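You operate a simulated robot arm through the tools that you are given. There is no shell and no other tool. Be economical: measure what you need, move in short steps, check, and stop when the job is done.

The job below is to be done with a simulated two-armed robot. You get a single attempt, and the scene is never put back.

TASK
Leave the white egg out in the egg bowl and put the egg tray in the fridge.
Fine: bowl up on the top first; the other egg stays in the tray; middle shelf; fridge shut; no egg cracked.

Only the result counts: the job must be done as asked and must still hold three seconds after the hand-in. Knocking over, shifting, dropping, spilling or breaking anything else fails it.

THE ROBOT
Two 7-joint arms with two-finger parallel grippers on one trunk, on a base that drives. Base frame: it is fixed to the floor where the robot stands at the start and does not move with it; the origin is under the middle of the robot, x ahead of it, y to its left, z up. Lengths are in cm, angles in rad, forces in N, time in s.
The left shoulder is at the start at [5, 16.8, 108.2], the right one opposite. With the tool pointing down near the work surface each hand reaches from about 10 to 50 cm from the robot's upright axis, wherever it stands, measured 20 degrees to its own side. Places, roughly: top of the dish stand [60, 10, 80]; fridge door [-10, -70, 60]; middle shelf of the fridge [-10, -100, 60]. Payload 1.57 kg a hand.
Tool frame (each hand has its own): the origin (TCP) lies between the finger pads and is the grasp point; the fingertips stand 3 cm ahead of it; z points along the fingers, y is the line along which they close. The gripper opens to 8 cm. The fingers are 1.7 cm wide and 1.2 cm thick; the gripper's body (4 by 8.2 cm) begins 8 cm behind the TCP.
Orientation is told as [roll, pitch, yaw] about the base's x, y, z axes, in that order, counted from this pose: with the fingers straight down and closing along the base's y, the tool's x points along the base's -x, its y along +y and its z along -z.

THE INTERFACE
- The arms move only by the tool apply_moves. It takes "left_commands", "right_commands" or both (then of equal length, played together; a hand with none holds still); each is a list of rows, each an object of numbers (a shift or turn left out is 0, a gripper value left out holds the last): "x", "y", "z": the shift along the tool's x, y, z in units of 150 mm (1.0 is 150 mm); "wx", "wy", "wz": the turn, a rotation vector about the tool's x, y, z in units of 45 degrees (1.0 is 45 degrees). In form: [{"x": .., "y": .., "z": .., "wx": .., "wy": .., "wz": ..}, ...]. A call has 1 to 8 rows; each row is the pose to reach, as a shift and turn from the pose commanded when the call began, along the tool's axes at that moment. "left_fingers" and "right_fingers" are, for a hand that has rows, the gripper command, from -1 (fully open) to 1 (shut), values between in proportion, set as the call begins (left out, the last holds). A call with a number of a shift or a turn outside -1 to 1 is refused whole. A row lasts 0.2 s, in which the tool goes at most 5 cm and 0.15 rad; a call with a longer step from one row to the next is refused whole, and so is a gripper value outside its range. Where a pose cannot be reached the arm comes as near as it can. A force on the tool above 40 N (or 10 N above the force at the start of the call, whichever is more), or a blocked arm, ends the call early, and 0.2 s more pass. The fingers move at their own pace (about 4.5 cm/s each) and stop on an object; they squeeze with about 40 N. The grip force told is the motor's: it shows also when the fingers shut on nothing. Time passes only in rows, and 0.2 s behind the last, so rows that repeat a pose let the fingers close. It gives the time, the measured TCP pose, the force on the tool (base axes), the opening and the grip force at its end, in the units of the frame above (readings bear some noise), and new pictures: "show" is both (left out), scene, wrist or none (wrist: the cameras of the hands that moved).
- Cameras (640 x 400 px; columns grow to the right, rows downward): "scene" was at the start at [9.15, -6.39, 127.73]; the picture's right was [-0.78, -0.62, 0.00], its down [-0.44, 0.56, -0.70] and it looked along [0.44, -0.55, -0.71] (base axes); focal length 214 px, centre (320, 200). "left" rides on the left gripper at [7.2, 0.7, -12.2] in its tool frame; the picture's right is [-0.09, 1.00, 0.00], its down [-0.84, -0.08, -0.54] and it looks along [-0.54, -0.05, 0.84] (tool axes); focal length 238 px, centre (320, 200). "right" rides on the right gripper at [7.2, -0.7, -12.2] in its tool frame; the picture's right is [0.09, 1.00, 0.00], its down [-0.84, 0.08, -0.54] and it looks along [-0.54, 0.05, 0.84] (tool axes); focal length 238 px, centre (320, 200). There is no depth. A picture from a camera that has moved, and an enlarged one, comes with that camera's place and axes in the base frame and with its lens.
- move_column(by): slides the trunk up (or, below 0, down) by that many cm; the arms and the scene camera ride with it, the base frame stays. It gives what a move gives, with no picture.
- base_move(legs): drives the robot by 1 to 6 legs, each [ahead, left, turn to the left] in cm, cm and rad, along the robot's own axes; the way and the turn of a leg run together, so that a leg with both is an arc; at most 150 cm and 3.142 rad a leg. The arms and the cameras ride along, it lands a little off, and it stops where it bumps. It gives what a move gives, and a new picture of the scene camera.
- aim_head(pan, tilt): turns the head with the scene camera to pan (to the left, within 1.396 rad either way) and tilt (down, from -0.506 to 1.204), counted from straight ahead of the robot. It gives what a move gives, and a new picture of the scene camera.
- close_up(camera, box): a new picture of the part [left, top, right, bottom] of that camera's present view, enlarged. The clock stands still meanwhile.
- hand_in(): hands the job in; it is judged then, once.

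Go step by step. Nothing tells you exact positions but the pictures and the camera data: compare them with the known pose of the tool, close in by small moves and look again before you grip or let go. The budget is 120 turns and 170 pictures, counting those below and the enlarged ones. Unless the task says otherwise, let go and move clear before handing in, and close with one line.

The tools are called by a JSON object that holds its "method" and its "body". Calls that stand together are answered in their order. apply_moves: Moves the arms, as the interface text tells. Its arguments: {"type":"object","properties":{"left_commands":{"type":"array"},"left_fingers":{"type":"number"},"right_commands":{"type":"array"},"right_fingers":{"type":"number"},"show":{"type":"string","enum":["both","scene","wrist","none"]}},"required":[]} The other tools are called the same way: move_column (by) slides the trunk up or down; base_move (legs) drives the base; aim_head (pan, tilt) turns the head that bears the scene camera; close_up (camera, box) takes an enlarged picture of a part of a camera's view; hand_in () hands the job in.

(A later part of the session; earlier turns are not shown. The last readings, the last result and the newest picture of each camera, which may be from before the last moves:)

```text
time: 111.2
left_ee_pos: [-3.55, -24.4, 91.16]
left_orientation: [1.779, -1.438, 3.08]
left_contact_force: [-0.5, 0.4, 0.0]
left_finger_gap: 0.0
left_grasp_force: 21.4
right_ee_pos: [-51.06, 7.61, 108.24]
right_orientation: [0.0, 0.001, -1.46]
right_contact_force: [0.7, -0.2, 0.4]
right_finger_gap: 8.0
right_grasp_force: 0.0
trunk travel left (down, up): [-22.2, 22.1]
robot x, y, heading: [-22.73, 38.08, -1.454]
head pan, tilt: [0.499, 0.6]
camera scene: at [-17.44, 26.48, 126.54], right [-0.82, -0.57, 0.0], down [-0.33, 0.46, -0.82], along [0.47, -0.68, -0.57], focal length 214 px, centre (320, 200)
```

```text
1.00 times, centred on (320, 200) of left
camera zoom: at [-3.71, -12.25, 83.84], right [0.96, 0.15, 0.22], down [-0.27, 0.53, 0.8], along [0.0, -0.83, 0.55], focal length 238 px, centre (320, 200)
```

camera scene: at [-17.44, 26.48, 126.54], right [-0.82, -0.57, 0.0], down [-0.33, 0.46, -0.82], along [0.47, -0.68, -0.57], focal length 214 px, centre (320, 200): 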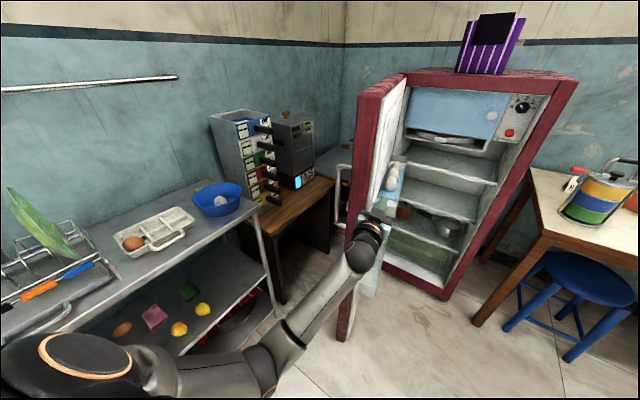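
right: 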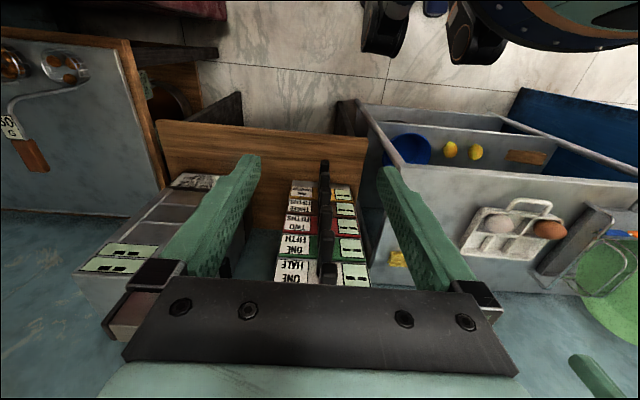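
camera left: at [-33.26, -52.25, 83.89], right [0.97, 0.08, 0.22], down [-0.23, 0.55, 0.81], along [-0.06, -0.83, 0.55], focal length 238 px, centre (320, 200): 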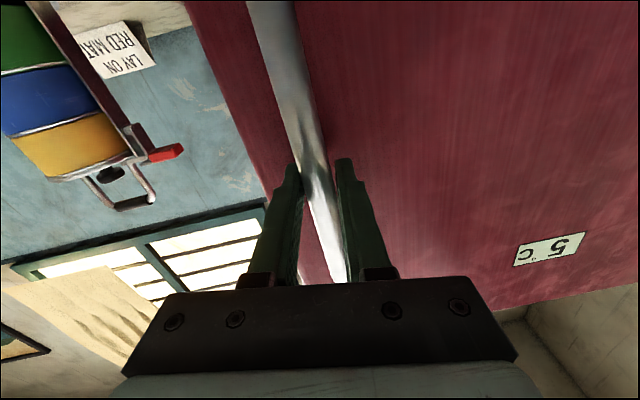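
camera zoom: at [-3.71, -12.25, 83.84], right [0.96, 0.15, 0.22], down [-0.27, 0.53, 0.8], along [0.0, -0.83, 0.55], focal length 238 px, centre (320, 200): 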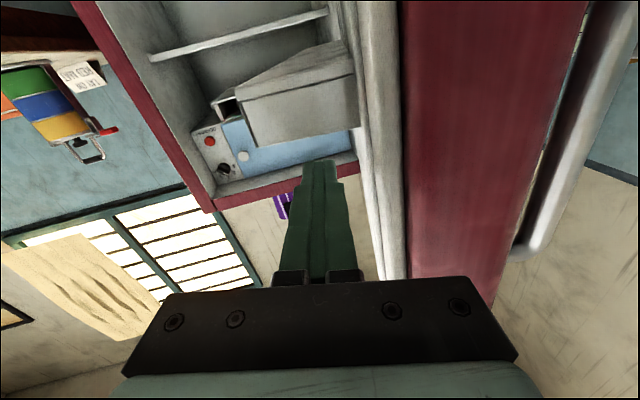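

There is now clearance to the rack. I nudge the door's edge on by turning left in two small steps.

{"method": "base_move", "body": {"legs": [[0, 0, 0.12], [0, 0, 0.1]]}}

{"method": "close_up", "body": {"camera": "left", "box": [0, 0, 640, 400]}}

```text
time: 112.7
left_ee_pos: [9.36, -18.62, 91.38]
left_orientation: [1.78, -1.437, -2.985]
left_contact_force: [0.2, 1.1, -0.1]
left_finger_gap: 0.0
left_grasp_force: 21.0
right_ee_pos: [-43.86, 2.27, 108.09]
right_orientation: [0.0, 0.0, -1.238]
right_contact_force: [-0.1, 0.8, -0.1]
right_finger_gap: 8.0
right_grasp_force: 0.0
trunk travel left (down, up): [-22.2, 22.1]
robot x, y, heading: [-22.91, 37.75, -1.241]
head pan, tilt: [0.499, 0.6]
camera scene: at [-15.16, 27.95, 126.54], right [-0.67, -0.74, 0.0], down [-0.42, 0.38, -0.82], along [0.61, -0.56, -0.57], focal length 214 px, centre (320, 200)
```

scene: 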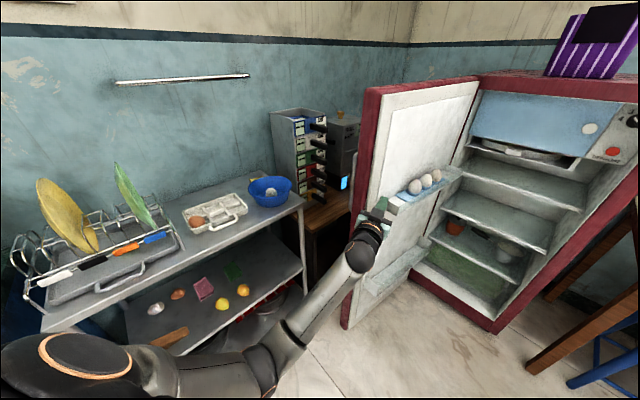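

```text
1.00 times, centred on (320, 200) of left
camera zoom: at [6.67, -6.84, 83.84], right [0.91, 0.35, 0.22], down [-0.38, 0.46, 0.8], along [0.18, -0.81, 0.55], focal length 238 px, centre (320, 200)
```

zoom: 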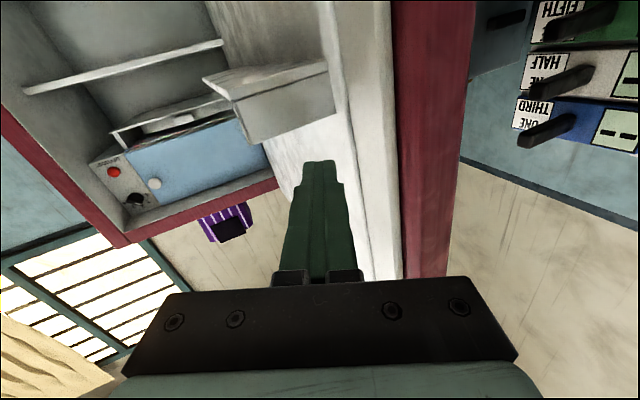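

The door is now open to about a right angle and the rack's eggs are untouched. I leave it, swing clear and go round to the stand for the tray.

{"method": "base_move", "body": {"legs": [[0, 0, -0.3], [5, -39, 0]]}}

{"method": "move_column", "body": {"by": 22}}

{"method": "base_move", "body": {"legs": [[0, 0, 1.54]]}}

```text
time: 116.1
left_ee_pos: [-47.88, -32.08, 91.27]
left_orientation: [1.776, -1.436, 2.995]
left_contact_force: [0.4, 0.4, 0.2]
left_finger_gap: 0.0
left_grasp_force: 21.5
right_ee_pos: [-92.57, 3.92, 108.15]
right_orientation: [0.0, 0.001, -1.543]
right_contact_force: [-0.1, -1.0, 0.4]
right_finger_gap: 8.0
right_grasp_force: 0.0
trunk travel left (down, up): [-22.2, 22.1]
robot x, y, heading: [-62.05, 31.69, -1.543]
head pan, tilt: [0.499, 0.6]
camera scene: at [-57.39, 19.83, 126.54], right [-0.86, -0.5, 0.0], down [-0.28, 0.49, -0.83], along [0.41, -0.71, -0.56], focal length 214 px, centre (320, 200)
```

scene: 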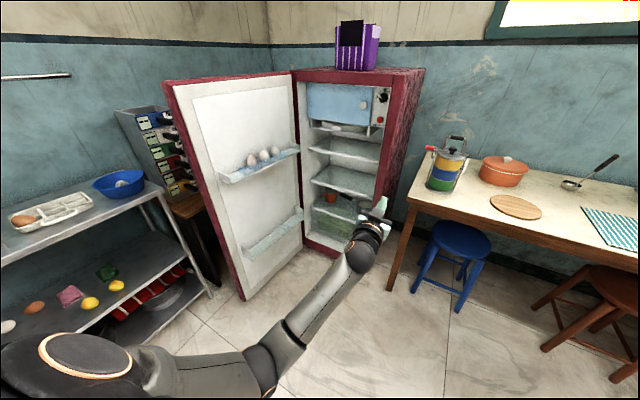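

```text
time: 118.5
left_ee_pos: [-47.88, -32.06, 113.28]
left_orientation: [1.778, -1.437, 2.996]
left_contact_force: [0.2, -0.2, -0.5]
left_finger_gap: 0.0
left_grasp_force: 21.5
right_ee_pos: [-92.43, 4.0, 130.07]
right_orientation: [0.0, 0.0, -1.545]
right_contact_force: [0.3, -0.4, -0.2]
right_finger_gap: 8.0
right_grasp_force: 0.0
trunk travel left (down, up): [-44.2, 0.1]
robot x, y, heading: [-62.44, 31.15, -1.543]
head pan, tilt: [0.499, 0.6]
```

```text
time: 122.6
left_ee_pos: [1.83, 43.9, 113.34]
left_orientation: [1.777, -1.436, -1.743]
left_contact_force: [0.3, -0.1, -0.2]
left_finger_gap: 0.02
left_grasp_force: 20.9
right_ee_pos: [-35.31, 0.31, 130.13]
right_orientation: [-0.002, -0.001, 0.003]
right_contact_force: [-0.2, -0.5, -0.1]
right_finger_gap: 8.01
right_grasp_force: 0.1
trunk travel left (down, up): [-44.2, 0.1]
robot x, y, heading: [-62.29, 31.73, -0.001]
head pan, tilt: [0.499, 0.6]
camera scene: at [-50.16, 35.73, 148.54], right [0.48, -0.88, 0.0], down [-0.5, -0.27, -0.83], along [0.72, 0.4, -0.56], focal length 214 px, centre (320, 200)
```

scene: 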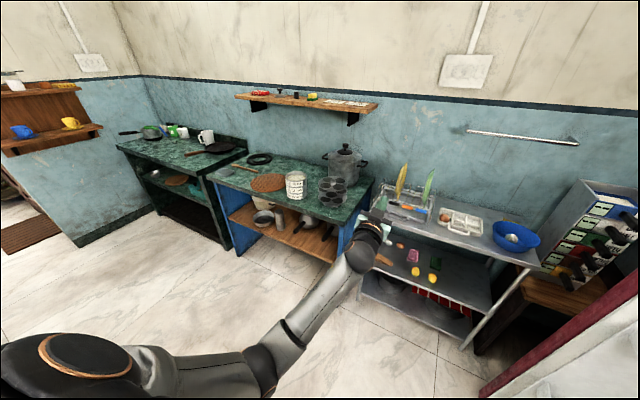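

Clear of everything, facing the stand. I take a wrist picture for the exact hand axes and look at the tray.

{"method": "apply_moves", "body": {"left_commands": [{}], "left_fingers": -0.4, "show": "wrist"}}

```text
time: 123.0
left_ee_pos: [1.7, 43.95, 113.23]
left_orientation: [1.777, -1.436, -1.744]
left_contact_force: [-0.5, 0.2, 0.8]
left_finger_gap: 3.19
left_grasp_force: 0.0
right_ee_pos: [-35.33, 0.31, 130.19]
right_orientation: [0.0, -0.001, 0.002]
right_contact_force: [0.2, -0.1, -0.1]
right_finger_gap: 8.0
right_grasp_force: 0.0
trunk travel left (down, up): [-44.2, 0.1]
robot x, y, heading: [-62.55, 31.08, 0.003]
head pan, tilt: [0.499, 0.6]
camera left: at [-10.21, 45.23, 105.84], right [-0.04, 0.97, 0.22], down [-0.56, -0.2, 0.8], along [0.83, -0.09, 0.55], focal length 238 px, centre (320, 200)
```

left: 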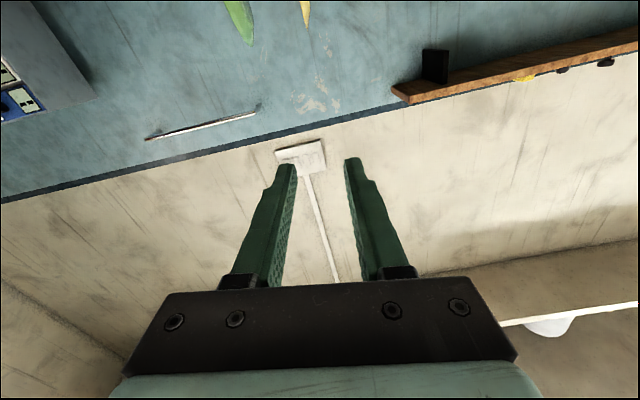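

I tilt the hand to about 58° from vertical (fingers forward and down) and lower it.

{"method": "apply_moves", "body": {"left_commands": [{"x": 0.158, "y": -0.02, "wx": 0.018, "wy": 0.149, "wz": -0.03}, {"x": 0.316, "y": -0.04, "wx": 0.035, "wy": 0.298, "wz": -0.06}, {"x": 0.474, "y": -0.06, "wx": 0.053, "wy": 0.447, "wz": -0.09}, {"x": 0.632, "y": -0.08, "wx": 0.07, "wy": 0.596, "wz": -0.12}, {"x": 0.79, "y": -0.1, "wx": 0.088, "wy": 0.745, "wz": -0.149}], "show": "wrist"}}

```text
time: 124.2
left_ee_pos: [2.33, 47.06, 100.15]
left_orientation: [0.101, -0.995, -0.056]
left_contact_force: [0.1, 0.3, 0.1]
left_finger_gap: 5.63
left_grasp_force: 0.1
right_ee_pos: [-35.28, 0.38, 130.02]
right_orientation: [-0.001, 0.0, 0.002]
right_contact_force: [0.1, 0.1, 0.5]
right_finger_gap: 7.98
right_grasp_force: 0.2
trunk travel left (down, up): [-44.2, 0.1]
robot x, y, heading: [-61.98, 31.37, 0.0]
head pan, tilt: [0.499, 0.6]
camera left: at [-11.91, 47.34, 100.72], right [0.02, 0.99, 0.13], down [0.0, -0.13, 0.99], along [1.0, -0.02, -0.01], focal length 238 px, centre (320, 200)
```

left: 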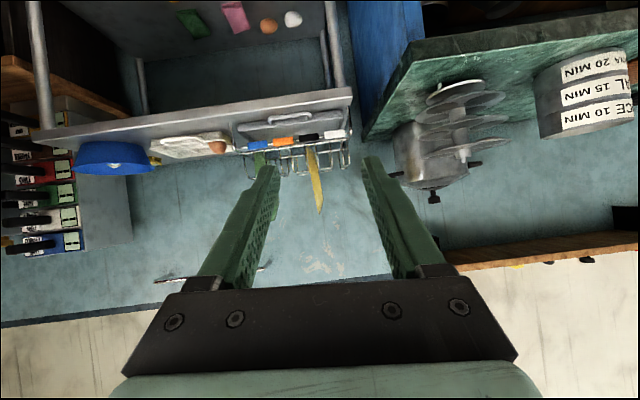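

Good pose. I fine-tune it and lower 8 cm more while shifting 4 cm right.

{"method": "apply_moves", "body": {"left_commands": [{"x": 0.15, "y": -0.1, "z": 0.09, "wx": 0.022, "wy": -0.006, "wz": -0.012}, {"x": 0.3, "y": -0.2, "z": 0.18, "wx": 0.045, "wy": -0.013, "wz": -0.025}, {"x": 0.44, "y": -0.293, "z": 0.273, "wx": 0.067, "wy": -0.019, "wz": -0.037}], "show": "none"}}

{"method": "aim_head", "body": {"pan": 0.1, "tilt": 0.75}}

```text
time: 125.1
left_ee_pos: [3.68, 48.48, 93.96]
left_orientation: [0.173, -1.045, -0.106]
left_contact_force: [0.4, -0.4, -0.3]
left_finger_gap: 5.6
left_grasp_force: 0.1
right_ee_pos: [-35.18, 0.39, 130.24]
right_orientation: [0.0, 0.0, 0.001]
right_contact_force: [0.1, 0.4, 0.2]
right_finger_gap: 8.01
right_grasp_force: 0.1
trunk travel left (down, up): [-44.2, 0.1]
robot x, y, heading: [-61.81, 31.36, 0.001]
head pan, tilt: [0.499, 0.6]
stopped in row 3 (left hand): the arm was blocked; the commanded pose is now the measured one
```

```text
time: 125.9
left_ee_pos: [3.87, 48.49, 93.96]
left_orientation: [0.175, -1.045, -0.106]
left_contact_force: [-0.9, -0.3, -0.1]
left_finger_gap: 5.61
left_grasp_force: 0.0
right_ee_pos: [-35.23, 0.38, 130.11]
right_orientation: [-0.001, 0.0, 0.0]
right_contact_force: [-0.7, -0.1, 0.1]
right_finger_gap: 7.98
right_grasp_force: 0.1
trunk travel left (down, up): [-44.2, 0.1]
robot x, y, heading: [-62.11, 31.89, 0.002]
head pan, tilt: [0.099, 0.75]
camera scene: at [-49.68, 32.32, 147.25], right [0.1, -0.99, 0.0], down [-0.68, -0.07, -0.73], along [0.73, 0.07, -0.68], focal length 214 px, centre (320, 200)
```

scene: 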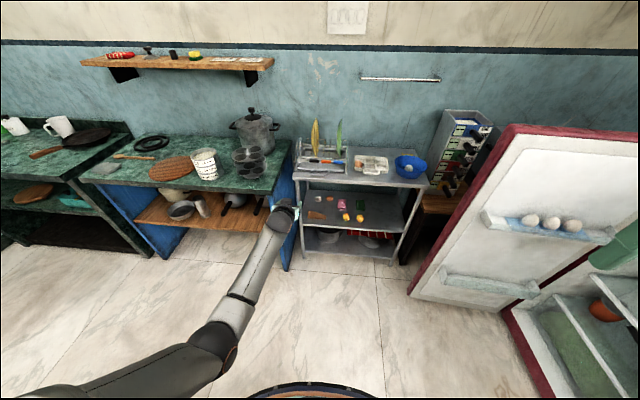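

The arm resists going right here. I test whether it can at least take out the sideways roll in place.

{"method": "apply_moves", "body": {"left_commands": [{"wx": 0.11}, {"wx": 0.223}, {"wx": 0.223}], "show": "none"}}

```text
time: 126.7
left_ee_pos: [3.82, 48.33, 93.94]
left_orientation: [-0.006, -1.045, -0.106]
left_contact_force: [0.3, -0.3, -0.4]
left_finger_gap: 5.6
left_grasp_force: 0.0
right_ee_pos: [-35.28, 0.34, 130.11]
right_orientation: [-0.001, -0.001, 0.002]
right_contact_force: [-0.2, 0.7, -0.3]
right_finger_gap: 8.0
right_grasp_force: 0.1
trunk travel left (down, up): [-44.2, 0.1]
robot x, y, heading: [-61.65, 31.44, 0.002]
head pan, tilt: [0.099, 0.75]
```

That worked exactly. Now straight down 8 cm.

{"method": "apply_moves", "body": {"left_commands": [{"x": 0.154, "z": 0.09}, {"x": 0.307, "z": 0.179}, {"x": 0.461, "z": 0.268}], "show": "none"}}

```text
time: 127.5
left_ee_pos: [3.56, 48.22, 86.05]
left_orientation: [-0.005, -1.046, -0.104]
left_contact_force: [-0.3, 0.4, 0.0]
left_finger_gap: 5.6
left_grasp_force: 0.2
right_ee_pos: [-35.26, 0.35, 130.13]
right_orientation: [-0.001, 0.001, 0.003]
right_contact_force: [-1.3, 1.4, 0.2]
right_finger_gap: 8.0
right_grasp_force: 0.1
trunk travel left (down, up): [-44.2, 0.1]
robot x, y, heading: [-62.21, 31.4, 0.005]
head pan, tilt: [0.099, 0.75]
```

The hand is level at z 86 and pitched 60° as wanted. I turn the base 0.105 so the fingers point along +x, and move over in line with the tray's front right divider at y ≈ 11.5.

{"method": "base_move", "body": {"legs": [[0, 0, 0.105], [0, -42, 0]]}}

```text
time: 130.6
left_ee_pos: [5.99, 13.63, 85.83]
left_orientation: [-0.004, -1.046, -0.003]
left_contact_force: [-0.2, -0.8, -0.4]
left_finger_gap: 5.62
left_grasp_force: 0.1
right_ee_pos: [-27.89, -38.13, 130.17]
right_orientation: [0.0, 0.0, 0.104]
right_contact_force: [-0.8, -0.7, -0.2]
right_finger_gap: 8.02
right_grasp_force: 0.1
trunk travel left (down, up): [-44.2, 0.1]
robot x, y, heading: [-57.62, -9.77, 0.106]
head pan, tilt: [0.099, 0.75]
camera scene: at [-45.48, -7.85, 147.25], right [0.2, -0.98, 0.0], down [-0.67, -0.14, -0.73], along [0.72, 0.15, -0.68], focal length 214 px, centre (320, 200)
```

scene: 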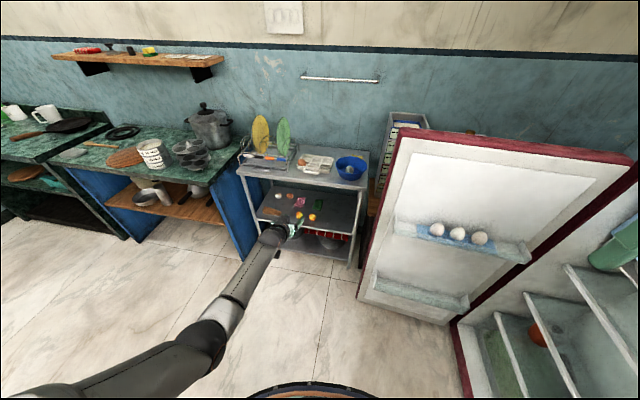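

The robot would come close to the open door's edge that way. I turn back straight and try to yaw the hand itself instead.

{"method": "base_move", "body": {"legs": [[0, 0, -0.105]]}}

{"method": "apply_moves", "body": {"left_commands": [{"wx": -0.06, "wz": -0.034}, {"wx": -0.115, "wz": -0.067}, {"wx": -0.115, "wz": -0.067}], "left_fingers": -0.45, "show": "wrist"}}

```text
time: 131.6
left_ee_pos: [7.91, 6.89, 85.94]
left_orientation: [-0.006, -1.046, -0.106]
left_contact_force: [0.0, -0.1, -1.0]
left_finger_gap: 5.59
left_grasp_force: 0.1
right_ee_pos: [-30.93, -40.96, 130.15]
right_orientation: [0.001, -0.001, 0.001]
right_contact_force: [0.1, -0.7, 0.4]
right_finger_gap: 7.97
right_grasp_force: 0.0
trunk travel left (down, up): [-44.2, 0.1]
robot x, y, heading: [-57.94, -10.43, 0.005]
head pan, tilt: [0.099, 0.75]
camera scene: at [-45.35, -9.1, 147.25], right [0.1, -1.0, 0.0], down [-0.68, -0.07, -0.73], along [0.73, 0.07, -0.68], focal length 214 px, centre (320, 200)
```

scene: 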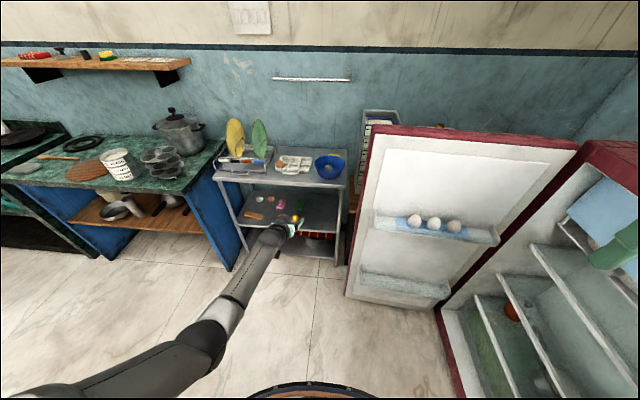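

```text
time: 132.4
left_ee_pos: [7.87, 9.34, 85.42]
left_orientation: [0.066, -1.04, -0.043]
left_contact_force: [-0.1, -1.2, -0.3]
left_finger_gap: 5.82
left_grasp_force: 0.1
right_ee_pos: [-30.86, -41.05, 130.11]
right_orientation: [0.0, 0.001, 0.001]
right_contact_force: [0.0, -0.4, -1.3]
right_finger_gap: 8.0
right_grasp_force: 0.1
trunk travel left (down, up): [-44.2, 0.1]
robot x, y, heading: [-57.72, -9.71, -0.007]
head pan, tilt: [0.099, 0.75]
camera left: at [-6.25, 9.9, 85.45], right [0.04, 0.99, 0.11], down [-0.04, -0.11, 0.99], along [1.0, -0.04, 0.04], focal length 238 px, centre (320, 200)
```

left: 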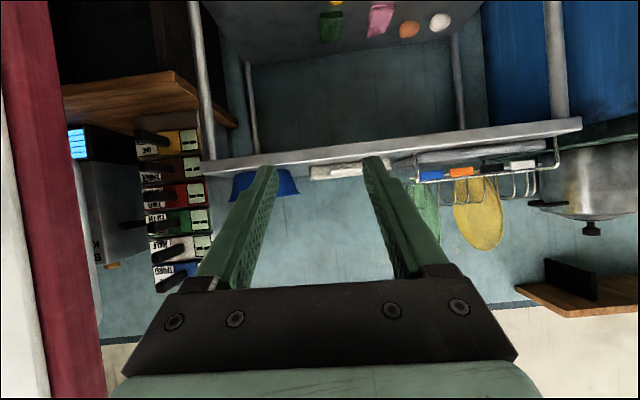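

The hand yields a little sideways when yawed. I ask for a compromise: 2.5 cm left with a small remaining yaw, and roll zero.

{"method": "apply_moves", "body": {"left_commands": [{"y": 0.08, "wx": 0.03, "wz": 0.017}, {"y": 0.17, "wx": 0.06, "wz": 0.034}, {"y": 0.17, "wx": 0.06, "wz": 0.034}], "show": "none"}}

```text
time: 133.2
left_ee_pos: [8.11, 9.44, 86.01]
left_orientation: [-0.01, -1.048, -0.055]
left_contact_force: [-1.0, -0.8, -0.2]
left_finger_gap: 5.79
left_grasp_force: 0.1
right_ee_pos: [-30.93, -41.03, 130.11]
right_orientation: [-0.001, -0.001, 0.001]
right_contact_force: [0.8, 0.0, 0.4]
right_finger_gap: 8.0
right_grasp_force: 0.0
trunk travel left (down, up): [-44.2, 0.1]
robot x, y, heading: [-58.01, -9.84, 0.001]
head pan, tilt: [0.099, 0.75]
```

That pose is exact now. I drive ahead to just short of the tray and look.

{"method": "base_move", "body": {"legs": [[28, 2.1, 0]]}}

{"method": "close_up", "body": {"camera": "left", "box": [160, 60, 480, 260]}}

{"method": "close_up", "body": {"camera": "scene", "box": [240, 160, 400, 260]}}

```text
time: 135.1
left_ee_pos: [35.68, 11.86, 85.88]
left_orientation: [-0.008, -1.046, -0.052]
left_contact_force: [0.2, 0.3, -0.4]
left_finger_gap: 5.78
left_grasp_force: 0.1
right_ee_pos: [-3.08, -38.86, 130.08]
right_orientation: [0.0, 0.002, 0.002]
right_contact_force: [0.8, 0.1, -0.6]
right_finger_gap: 8.02
right_grasp_force: 0.0
trunk travel left (down, up): [-44.2, 0.1]
robot x, y, heading: [-30.0, -8.11, 0.008]
head pan, tilt: [0.099, 0.75]
camera scene: at [-17.57, -6.91, 147.24], right [0.1, -0.99, 0.0], down [-0.68, -0.07, -0.73], along [0.73, 0.07, -0.68], focal length 214 px, centre (320, 200)
```

scene: 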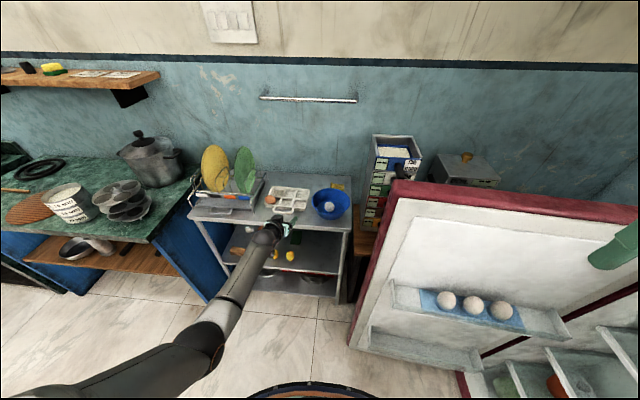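

```text
2.00 times, centred on (320, 160) of left
camera zoom: at [21.61, 13.31, 85.75], right [0.1, 0.99, 0.08], down [-0.05, -0.07, 1.0], along [0.99, -0.11, 0.05], focal length 477 px, centre (320, 280)
```

zoom: 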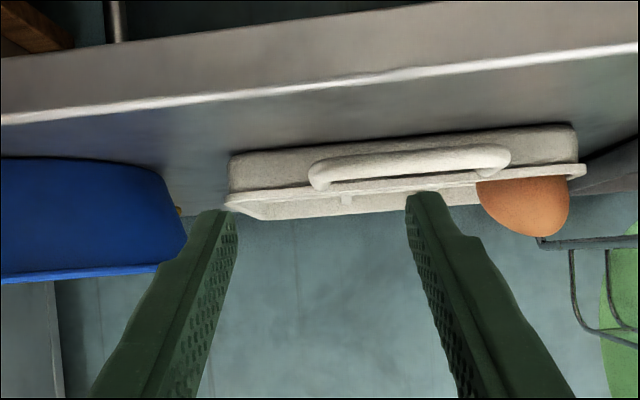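

```text
4.00 times, centred on (320, 210) of scene
camera zoom: at [-17.57, -6.91, 147.24], right [0.1, -0.99, 0.0], down [-0.68, -0.07, -0.73], along [0.73, 0.07, -0.68], focal length 858 px, centre (320, 160)
```

zoom: 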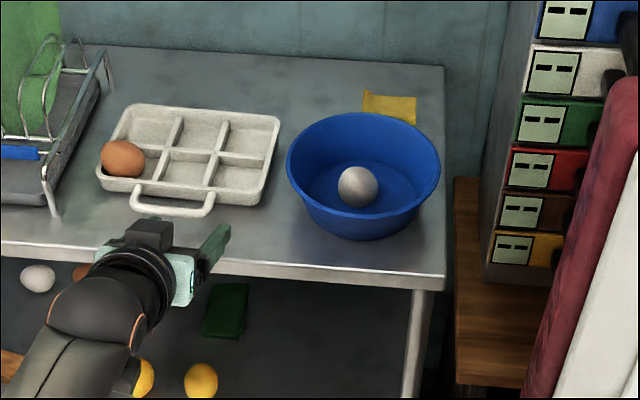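

A clear side view: rim top at z ≈ 83, tray bottom on the table. The divider is at y ≈ 11.6. I narrow the fingers and drive the last 12 cm above the rim.

{"method": "apply_moves", "body": {"left_commands": [{}, {}, {}], "left_fingers": 0.2, "show": "none"}}

{"method": "base_move", "body": {"legs": [[11.5, 0, 0]]}}

{"method": "close_up", "body": {"camera": "left", "box": [160, 60, 480, 260]}}

{"method": "close_up", "body": {"camera": "scene", "box": [240, 170, 368, 250]}}

```text
time: 135.9
left_ee_pos: [35.78, 11.79, 85.85]
left_orientation: [-0.007, -1.045, -0.053]
left_contact_force: [0.4, 0.1, 0.0]
left_finger_gap: 3.21
left_grasp_force: 0.0
right_ee_pos: [-3.12, -38.74, 130.17]
right_orientation: [-0.002, -0.001, 0.001]
right_contact_force: [0.1, -1.0, -0.1]
right_finger_gap: 8.0
right_grasp_force: 0.1
trunk travel left (down, up): [-44.2, 0.1]
robot x, y, heading: [-30.38, -7.66, 0.0]
head pan, tilt: [0.099, 0.75]
```

```text
time: 137.2
left_ee_pos: [47.49, 11.88, 85.87]
left_orientation: [-0.006, -1.044, -0.051]
left_contact_force: [0.4, -0.2, -0.4]
left_finger_gap: 3.2
left_grasp_force: 0.0
right_ee_pos: [8.66, -38.73, 130.23]
right_orientation: [0.001, 0.002, 0.005]
right_contact_force: [0.2, 0.6, -0.5]
right_finger_gap: 8.0
right_grasp_force: 0.1
trunk travel left (down, up): [-44.2, 0.1]
robot x, y, heading: [-18.23, -7.83, 0.004]
head pan, tilt: [0.099, 0.75]
camera scene: at [-5.8, -6.88, 147.24], right [0.1, -0.99, 0.0], down [-0.68, -0.07, -0.73], along [0.73, 0.07, -0.68], focal length 214 px, centre (320, 200)
```

scene: 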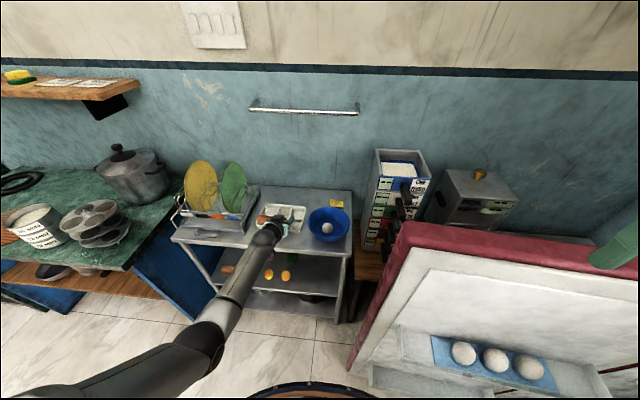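

```text
2.00 times, centred on (320, 160) of left
camera zoom: at [33.34, 13.35, 85.73], right [0.1, 0.99, 0.08], down [-0.05, -0.07, 1.0], along [0.99, -0.11, 0.04], focal length 477 px, centre (320, 280)
```

zoom: 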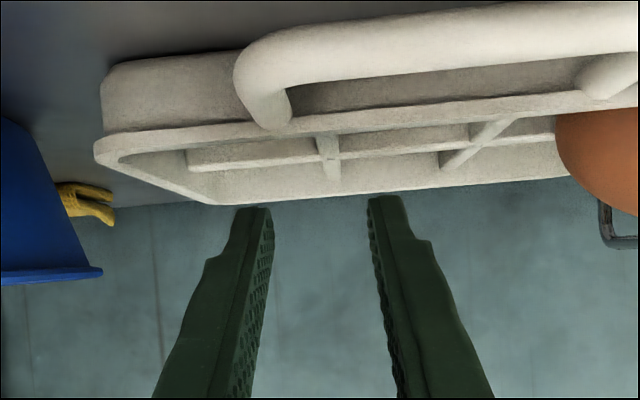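

```text
5.00 times, centred on (304, 210) of scene
camera zoom: at [-5.8, -6.88, 147.24], right [0.1, -0.99, 0.0], down [-0.68, -0.07, -0.73], along [0.73, 0.07, -0.68], focal length 1072 px, centre (400, 150)
```

zoom: 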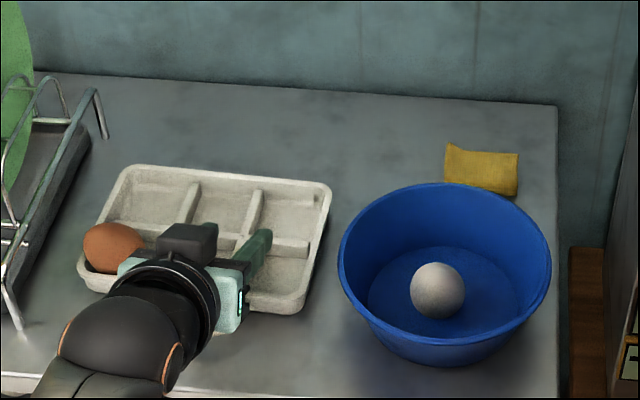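

The divider sits centrally between the fingertips. I descend 2.6 cm.

{"method": "apply_moves", "body": {"left_commands": [{"x": 0.05, "z": 0.029}, {"x": 0.1, "z": 0.058}, {"x": 0.15, "z": 0.087}, {"x": 0.15, "z": 0.087}], "show": "none"}}

{"method": "close_up", "body": {"camera": "left", "box": [160, 60, 480, 260]}}

```text
time: 138.2
left_ee_pos: [47.38, 11.9, 83.46]
left_orientation: [-0.006, -1.047, -0.052]
left_contact_force: [0.1, 0.0, 0.6]
left_finger_gap: 3.18
left_grasp_force: 0.1
right_ee_pos: [8.47, -38.77, 130.08]
right_orientation: [0.0, 0.0, 0.003]
right_contact_force: [0.8, -0.6, -0.7]
right_finger_gap: 8.03
right_grasp_force: 0.1
trunk travel left (down, up): [-44.2, 0.1]
robot x, y, heading: [-18.6, -7.91, 0.009]
head pan, tilt: [0.099, 0.75]
```

```text
2.00 times, centred on (320, 160) of left
camera zoom: at [33.31, 13.36, 83.15], right [0.1, 0.99, 0.08], down [-0.05, -0.07, 1.0], along [0.99, -0.11, 0.05], focal length 477 px, centre (320, 280)
```

zoom: 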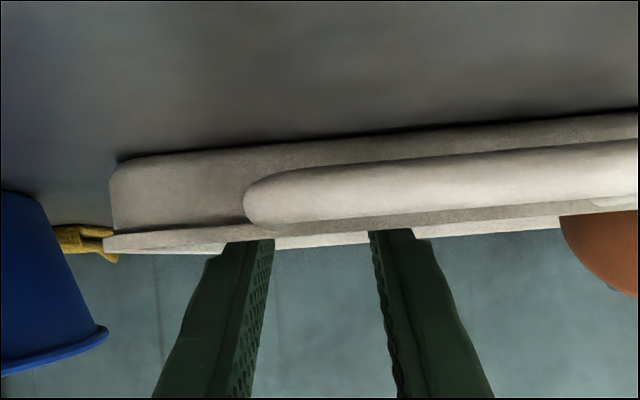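

The tips are inside the cells. I go 4 mm lower and close firmly on the divider.

{"method": "apply_moves", "body": {"left_commands": [{"x": 0.012, "z": 0.007}, {"x": 0.024, "z": 0.014}, {"x": 0.024, "z": 0.014}], "show": "none"}}

{"method": "apply_moves", "body": {"left_commands": [{}, {}, {}, {}], "left_fingers": 1, "show": "wrist"}}

```text
time: 138.9
left_ee_pos: [47.33, 11.85, 82.87]
left_orientation: [-0.007, -1.046, -0.05]
left_contact_force: [0.3, -0.4, 1.2]
left_finger_gap: 3.21
left_grasp_force: 0.0
right_ee_pos: [8.59, -38.8, 130.08]
right_orientation: [0.0, 0.0, 0.004]
right_contact_force: [0.5, -0.8, 0.3]
right_finger_gap: 8.01
right_grasp_force: 0.1
trunk travel left (down, up): [-44.2, 0.1]
robot x, y, heading: [-18.41, -8.05, -0.002]
head pan, tilt: [0.099, 0.75]
```

```text
time: 139.9
left_ee_pos: [47.35, 11.82, 82.96]
left_orientation: [-0.008, -1.044, -0.053]
left_contact_force: [-0.4, 0.4, 0.6]
left_finger_gap: 0.72
left_grasp_force: 26.5
right_ee_pos: [8.54, -38.71, 130.18]
right_orientation: [0.002, -0.001, 0.003]
right_contact_force: [0.7, 0.7, 0.3]
right_finger_gap: 7.99
right_grasp_force: 0.1
trunk travel left (down, up): [-44.2, 0.1]
robot x, y, heading: [-18.4, -7.62, 0.005]
head pan, tilt: [0.099, 0.75]
camera left: at [33.29, 13.37, 82.74], right [0.1, 0.99, 0.08], down [-0.05, -0.07, 1.0], along [0.99, -0.11, 0.05], focal length 238 px, centre (320, 200)
```

left: 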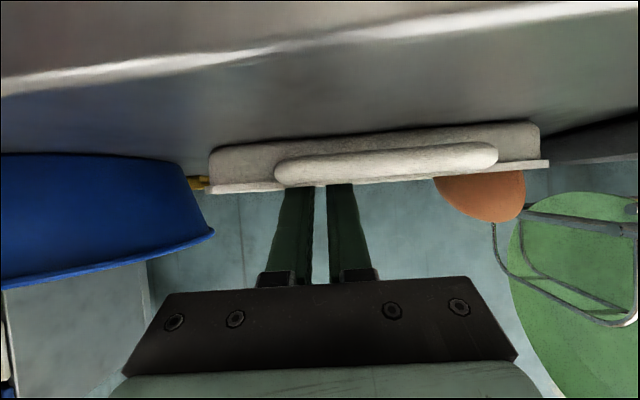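

The divider is gripped (0.72 cm). I lift 1.2 cm and check whether the tray stays level.

{"method": "apply_moves", "body": {"left_commands": [{"x": -0.018, "z": -0.01}, {"x": -0.035, "z": -0.02}, {"x": -0.052, "z": -0.03}, {"x": -0.07, "z": -0.04}, {"x": -0.07, "z": -0.04}], "show": "wrist"}}

{"method": "close_up", "body": {"camera": "scene", "box": [240, 170, 368, 250]}}

```text
time: 141.2
left_ee_pos: [47.33, 11.83, 84.05]
left_orientation: [-0.008, -1.045, -0.05]
left_contact_force: [0.6, 0.4, -2.4]
left_finger_gap: 0.71
left_grasp_force: 26.6
right_ee_pos: [8.5, -38.85, 130.1]
right_orientation: [0.001, 0.0, 0.004]
right_contact_force: [-0.3, 0.8, 0.6]
right_finger_gap: 7.99
right_grasp_force: 0.1
trunk travel left (down, up): [-44.2, 0.1]
robot x, y, heading: [-18.06, -7.71, 0.004]
head pan, tilt: [0.099, 0.75]
camera left: at [33.23, 13.39, 83.9], right [0.1, 0.99, 0.08], down [-0.05, -0.07, 1.0], along [0.99, -0.11, 0.04], focal length 238 px, centre (320, 200)
```

left: 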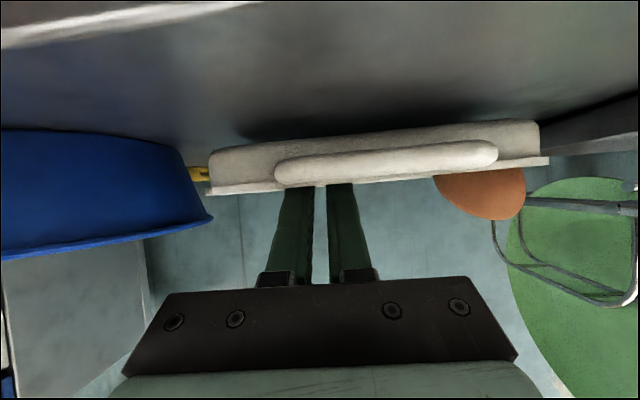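

```text
5.00 times, centred on (304, 210) of scene
camera zoom: at [-5.89, -6.87, 147.25], right [0.1, -0.99, 0.0], down [-0.68, -0.07, -0.73], along [0.73, 0.07, -0.68], focal length 1072 px, centre (400, 150)
```

zoom: 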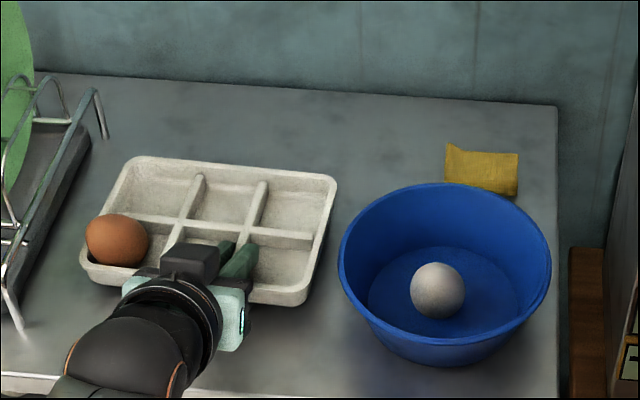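

The tray hangs level with the brown egg in place (2.4 N). I raise it further and drive back, clear of the stand.

{"method": "apply_moves", "body": {"left_commands": [{"x": -0.06, "z": -0.033}, {"x": -0.12, "z": -0.067}, {"x": -0.18, "z": -0.1}, {"x": -0.24, "z": -0.134}, {"x": -0.29, "z": -0.167}], "show": "none"}}

{"method": "base_move", "body": {"legs": [[-10, 0, 0], [-18, 0, 0]]}}

```text
time: 142.3
left_ee_pos: [47.31, 11.89, 89.25]
left_orientation: [-0.007, -1.044, -0.051]
left_contact_force: [-1.0, 0.8, -1.1]
left_finger_gap: 0.71
left_grasp_force: 26.4
right_ee_pos: [8.47, -38.71, 130.15]
right_orientation: [-0.001, 0.001, 0.004]
right_contact_force: [-0.4, 0.5, -0.7]
right_finger_gap: 7.99
right_grasp_force: 0.0
trunk travel left (down, up): [-44.2, 0.1]
robot x, y, heading: [-18.36, -7.57, 0.003]
head pan, tilt: [0.099, 0.75]
```

```text
time: 144.6
left_ee_pos: [19.63, 11.53, 89.16]
left_orientation: [-0.006, -1.046, -0.058]
left_contact_force: [-0.1, 0.3, -2.0]
left_finger_gap: 0.7
left_grasp_force: 26.5
right_ee_pos: [-19.49, -38.88, 130.18]
right_orientation: [0.001, 0.0, -0.002]
right_contact_force: [-0.2, -0.3, -0.5]
right_finger_gap: 8.0
right_grasp_force: 0.0
trunk travel left (down, up): [-44.2, 0.1]
robot x, y, heading: [-45.94, -8.0, 0.003]
head pan, tilt: [0.099, 0.75]
camera scene: at [-33.88, -6.95, 147.26], right [0.1, -1.0, 0.0], down [-0.68, -0.07, -0.73], along [0.73, 0.07, -0.68], focal length 214 px, centre (320, 200)
```

scene: 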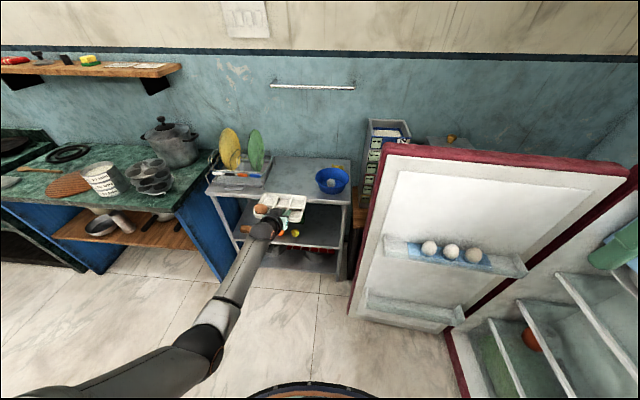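

I move to the open floor and turn toward the fridge.

{"method": "base_move", "body": {"legs": [[-16, 38, 0], [0, 0, -0.8], [0, 0, -0.77]]}}

{"method": "aim_head", "body": {"pan": 0.3, "tilt": 0.7}}

```text
time: 151.3
left_ee_pos: [-43.14, -35.44, 89.22]
left_orientation: [-0.008, -1.046, -1.628]
left_contact_force: [-0.1, -0.4, -0.6]
left_finger_gap: 0.69
left_grasp_force: 26.1
right_ee_pos: [-93.48, 3.63, 130.22]
right_orientation: [0.0, 0.0, -1.573]
right_contact_force: [0.4, 0.9, -0.1]
right_finger_gap: 8.02
right_grasp_force: 0.1
trunk travel left (down, up): [-44.2, 0.1]
robot x, y, heading: [-62.32, 30.33, -1.575]
head pan, tilt: [0.099, 0.75]
camera scene: at [-61.42, 18.02, 147.25], right [-1.0, -0.1, 0.0], down [-0.07, 0.68, -0.73], along [0.07, -0.73, -0.68], focal length 214 px, centre (320, 200)
```

scene: 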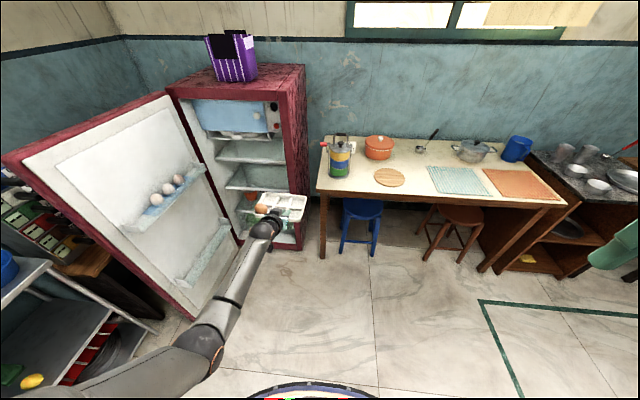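

```text
time: 152.0
left_ee_pos: [-43.02, -35.42, 89.19]
left_orientation: [-0.008, -1.042, -1.628]
left_contact_force: [0.1, -0.3, -1.3]
left_finger_gap: 0.71
left_grasp_force: 25.8
right_ee_pos: [-93.5, 3.66, 130.25]
right_orientation: [0.0, 0.001, -1.574]
right_contact_force: [0.0, -0.2, -0.3]
right_finger_gap: 8.03
right_grasp_force: 0.0
trunk travel left (down, up): [-44.2, 0.1]
robot x, y, heading: [-62.14, 30.16, -1.577]
head pan, tilt: [0.3, 0.7]
camera scene: at [-59.72, 18.14, 147.67], right [-0.96, -0.29, 0.0], down [-0.19, 0.62, -0.76], along [0.22, -0.73, -0.64], focal length 214 px, centre (320, 200)
```

scene: 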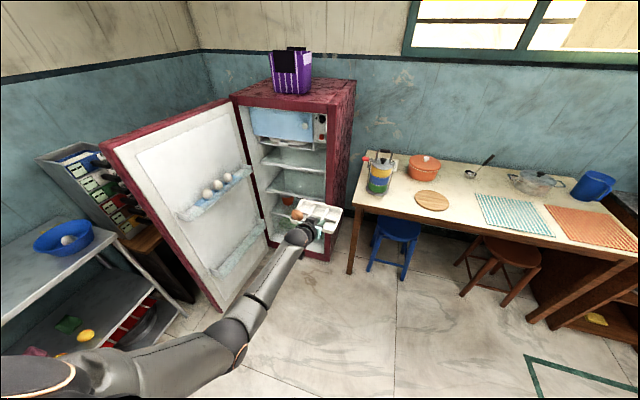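

I lower the trunk and line up with the opening, then measure the shelf heights.

{"method": "move_column", "body": {"by": -16}}

{"method": "base_move", "body": {"legs": [[0, 22, 0.005]]}}

{"method": "aim_head", "body": {"pan": 0.2, "tilt": 0.5}}

{"method": "close_up", "body": {"camera": "scene", "box": [200, 80, 400, 300]}}

{"method": "close_up", "body": {"camera": "left", "box": [0, 0, 640, 400]}}

```text
time: 153.8
left_ee_pos: [-43.16, -35.4, 73.13]
left_orientation: [-0.006, -1.045, -1.628]
left_contact_force: [1.2, -0.5, -1.7]
left_finger_gap: 0.72
left_grasp_force: 26.8
right_ee_pos: [-93.5, 3.68, 114.11]
right_orientation: [-0.001, 0.0, -1.575]
right_contact_force: [-0.5, 0.1, -0.1]
right_finger_gap: 7.99
right_grasp_force: 0.0
trunk travel left (down, up): [-28.2, 16.1]
robot x, y, heading: [-62.34, 30.34, -1.572]
head pan, tilt: [0.3, 0.7]
```

```text
time: 155.5
left_ee_pos: [-20.54, -35.43, 73.16]
left_orientation: [-0.006, -1.045, -1.62]
left_contact_force: [-0.3, -0.2, -1.6]
left_finger_gap: 0.74
left_grasp_force: 26.5
right_ee_pos: [-71.29, 3.39, 114.06]
right_orientation: [-0.002, -0.001, -1.569]
right_contact_force: [-0.6, 0.7, -0.7]
right_finger_gap: 7.99
right_grasp_force: 0.1
trunk travel left (down, up): [-28.2, 16.1]
robot x, y, heading: [-40.51, 30.42, -1.567]
head pan, tilt: [0.3, 0.7]
camera scene: at [-37.48, 18.14, 131.67], right [-0.95, -0.3, 0.0], down [-0.19, 0.62, -0.76], along [0.23, -0.73, -0.64], focal length 214 px, centre (320, 200)
```

scene: 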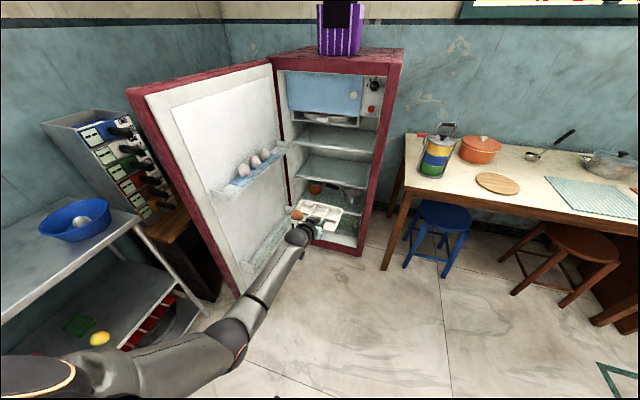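

```text
time: 156.3
left_ee_pos: [-20.6, -35.34, 73.2]
left_orientation: [-0.008, -1.045, -1.622]
left_contact_force: [0.2, -0.1, -1.9]
left_finger_gap: 0.72
left_grasp_force: 26.5
right_ee_pos: [-71.21, 3.44, 114.22]
right_orientation: [0.001, 0.0, -1.569]
right_contact_force: [0.6, 0.0, 0.3]
right_finger_gap: 7.99
right_grasp_force: 0.1
trunk travel left (down, up): [-28.2, 16.1]
robot x, y, heading: [-40.12, 30.21, -1.567]
head pan, tilt: [0.201, 0.499]
camera scene: at [-38.22, 17.34, 133.44], right [-0.98, -0.2, 0.0], down [-0.1, 0.47, -0.88], along [0.18, -0.86, -0.48], focal length 214 px, centre (320, 200)
```

scene: 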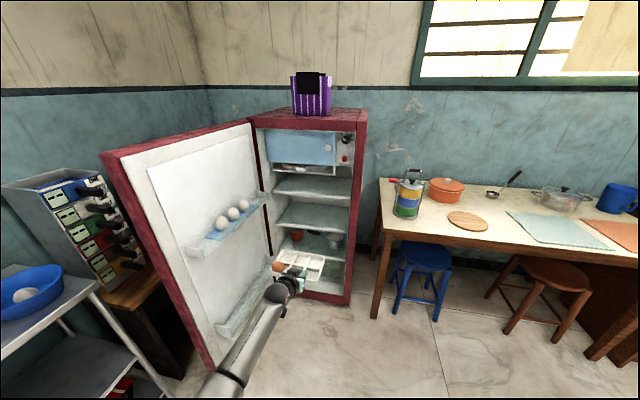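

```text
1.82 times, centred on (300, 190) of scene
camera zoom: at [-38.22, 17.34, 133.44], right [-0.98, -0.2, 0.0], down [-0.1, 0.47, -0.88], along [0.18, -0.86, -0.48], focal length 390 px, centre (356, 218)
```

zoom: 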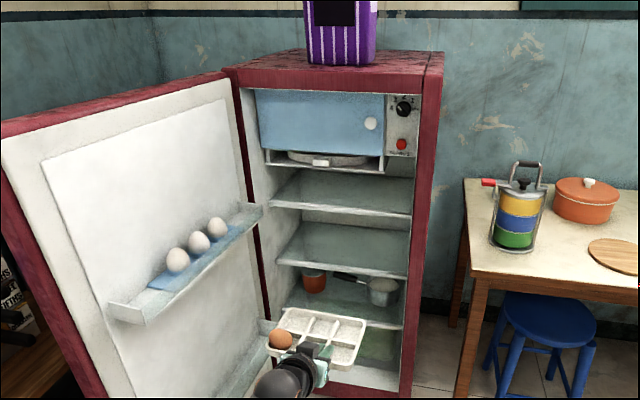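

```text
1.00 times, centred on (320, 200) of left
camera zoom: at [-19.15, -21.24, 72.99], right [0.99, -0.1, 0.08], down [-0.07, 0.05, 1.0], along [-0.11, -0.99, 0.04], focal length 238 px, centre (320, 200)
```

zoom: 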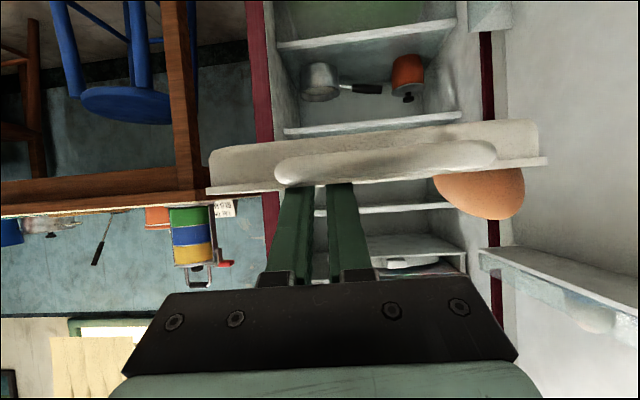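

The middle shelf is at z ≈ 60 with its front edge near y −80, and the next shelf up is at about 80. I lower to TCP 66.7 and drive in part-way.

{"method": "move_column", "body": {"by": -6.5}}

{"method": "base_move", "body": {"legs": [[0, -3, 0], [32, 0, 0]]}}

{"method": "close_up", "body": {"camera": "left", "box": [0, 0, 640, 400]}}

```text
time: 157.3
left_ee_pos: [-20.65, -35.39, 66.54]
left_orientation: [-0.008, -1.044, -1.622]
left_contact_force: [-0.6, 0.4, -1.4]
left_finger_gap: 0.71
left_grasp_force: 26.7
right_ee_pos: [-71.25, 3.45, 107.62]
right_orientation: [0.001, 0.0, -1.57]
right_contact_force: [0.1, 1.0, -0.3]
right_finger_gap: 8.0
right_grasp_force: 0.1
trunk travel left (down, up): [-21.7, 22.6]
robot x, y, heading: [-40.29, 30.23, -1.57]
head pan, tilt: [0.201, 0.499]
```

```text
time: 159.9
left_ee_pos: [-23.45, -67.32, 66.52]
left_orientation: [-0.007, -1.044, -1.618]
left_contact_force: [0.6, -0.8, -2.4]
left_finger_gap: 0.73
left_grasp_force: 26.4
right_ee_pos: [-74.15, -28.72, 107.62]
right_orientation: [-0.001, 0.001, -1.566]
right_contact_force: [-1.0, -1.0, 0.2]
right_finger_gap: 8.01
right_grasp_force: 0.1
trunk travel left (down, up): [-21.7, 22.6]
robot x, y, heading: [-43.07, -1.39, -1.558]
head pan, tilt: [0.201, 0.499]
camera scene: at [-41.13, -14.71, 126.94], right [-0.98, -0.2, 0.0], down [-0.1, 0.47, -0.88], along [0.18, -0.86, -0.48], focal length 214 px, centre (320, 200)
```

scene: 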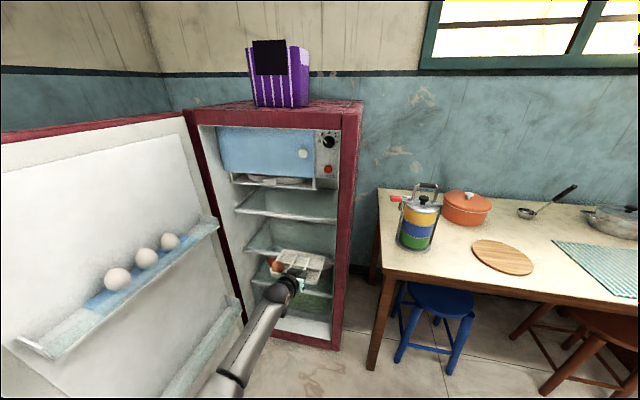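

```text
1.00 times, centred on (320, 200) of left
camera zoom: at [-21.96, -53.22, 66.48], right [0.99, -0.1, 0.08], down [-0.07, 0.05, 1.0], along [-0.1, -0.99, 0.04], focal length 238 px, centre (320, 200)
```

zoom: 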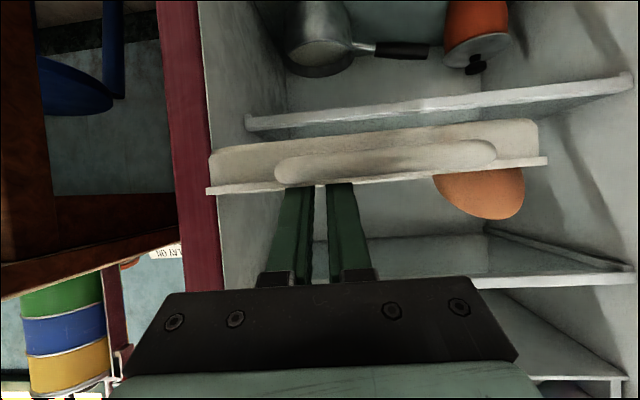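

There is about 5 cm of clearance under the tray and 3 cm at the right wall. I shift 1.5 cm left, lower 1.5 cm, and drive in to y ≈ −89.

{"method": "move_column", "body": {"by": -1.5}}

{"method": "base_move", "body": {"legs": [[0, 1.5, 0], [12, 0, 0]]}}

{"method": "close_up", "body": {"camera": "left", "box": [0, 0, 640, 400]}}

```text
time: 160.5
left_ee_pos: [-23.39, -67.37, 65.07]
left_orientation: [-0.008, -1.043, -1.62]
left_contact_force: [0.2, -1.0, -1.6]
left_finger_gap: 0.74
left_grasp_force: 26.6
right_ee_pos: [-74.08, -28.67, 106.15]
right_orientation: [-0.001, 0.0, -1.566]
right_contact_force: [-0.3, 0.3, 0.1]
right_finger_gap: 8.02
right_grasp_force: 0.1
trunk travel left (down, up): [-20.2, 24.1]
robot x, y, heading: [-42.95, -1.83, -1.568]
head pan, tilt: [0.201, 0.499]
```

```text
time: 162.1
left_ee_pos: [-21.88, -79.36, 65.05]
left_orientation: [-0.007, -1.043, -1.621]
left_contact_force: [0.0, 1.0, -1.1]
left_finger_gap: 0.72
left_grasp_force: 26.6
right_ee_pos: [-72.54, -40.94, 106.14]
right_orientation: [0.001, 0.001, -1.565]
right_contact_force: [-0.1, -0.4, 0.2]
right_finger_gap: 8.0
right_grasp_force: 0.2
trunk travel left (down, up): [-20.2, 24.1]
robot x, y, heading: [-41.58, -13.99, -1.568]
head pan, tilt: [0.201, 0.499]
camera scene: at [-39.58, -26.86, 125.44], right [-0.98, -0.2, 0.0], down [-0.1, 0.47, -0.88], along [0.18, -0.86, -0.48], focal length 214 px, centre (320, 200)
```

scene: 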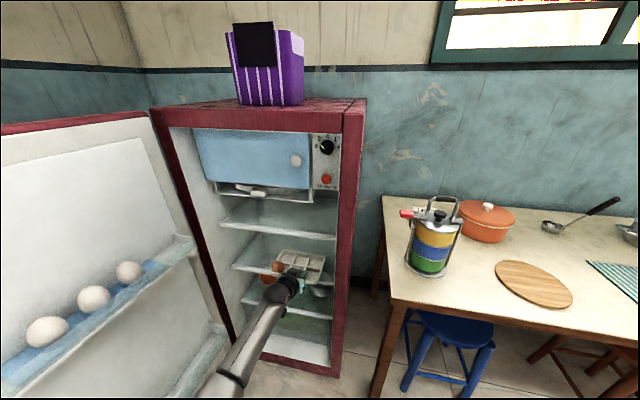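

```text
1.00 times, centred on (320, 200) of left
camera zoom: at [-20.39, -65.36, 64.97], right [0.99, -0.1, 0.08], down [-0.07, 0.05, 1.0], along [-0.1, -0.99, 0.04], focal length 238 px, centre (320, 200)
```

zoom: 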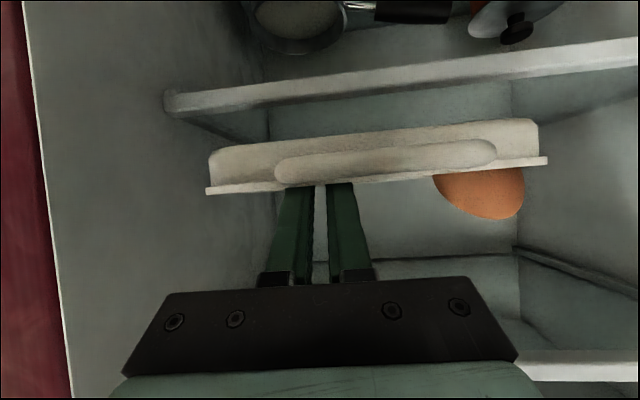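

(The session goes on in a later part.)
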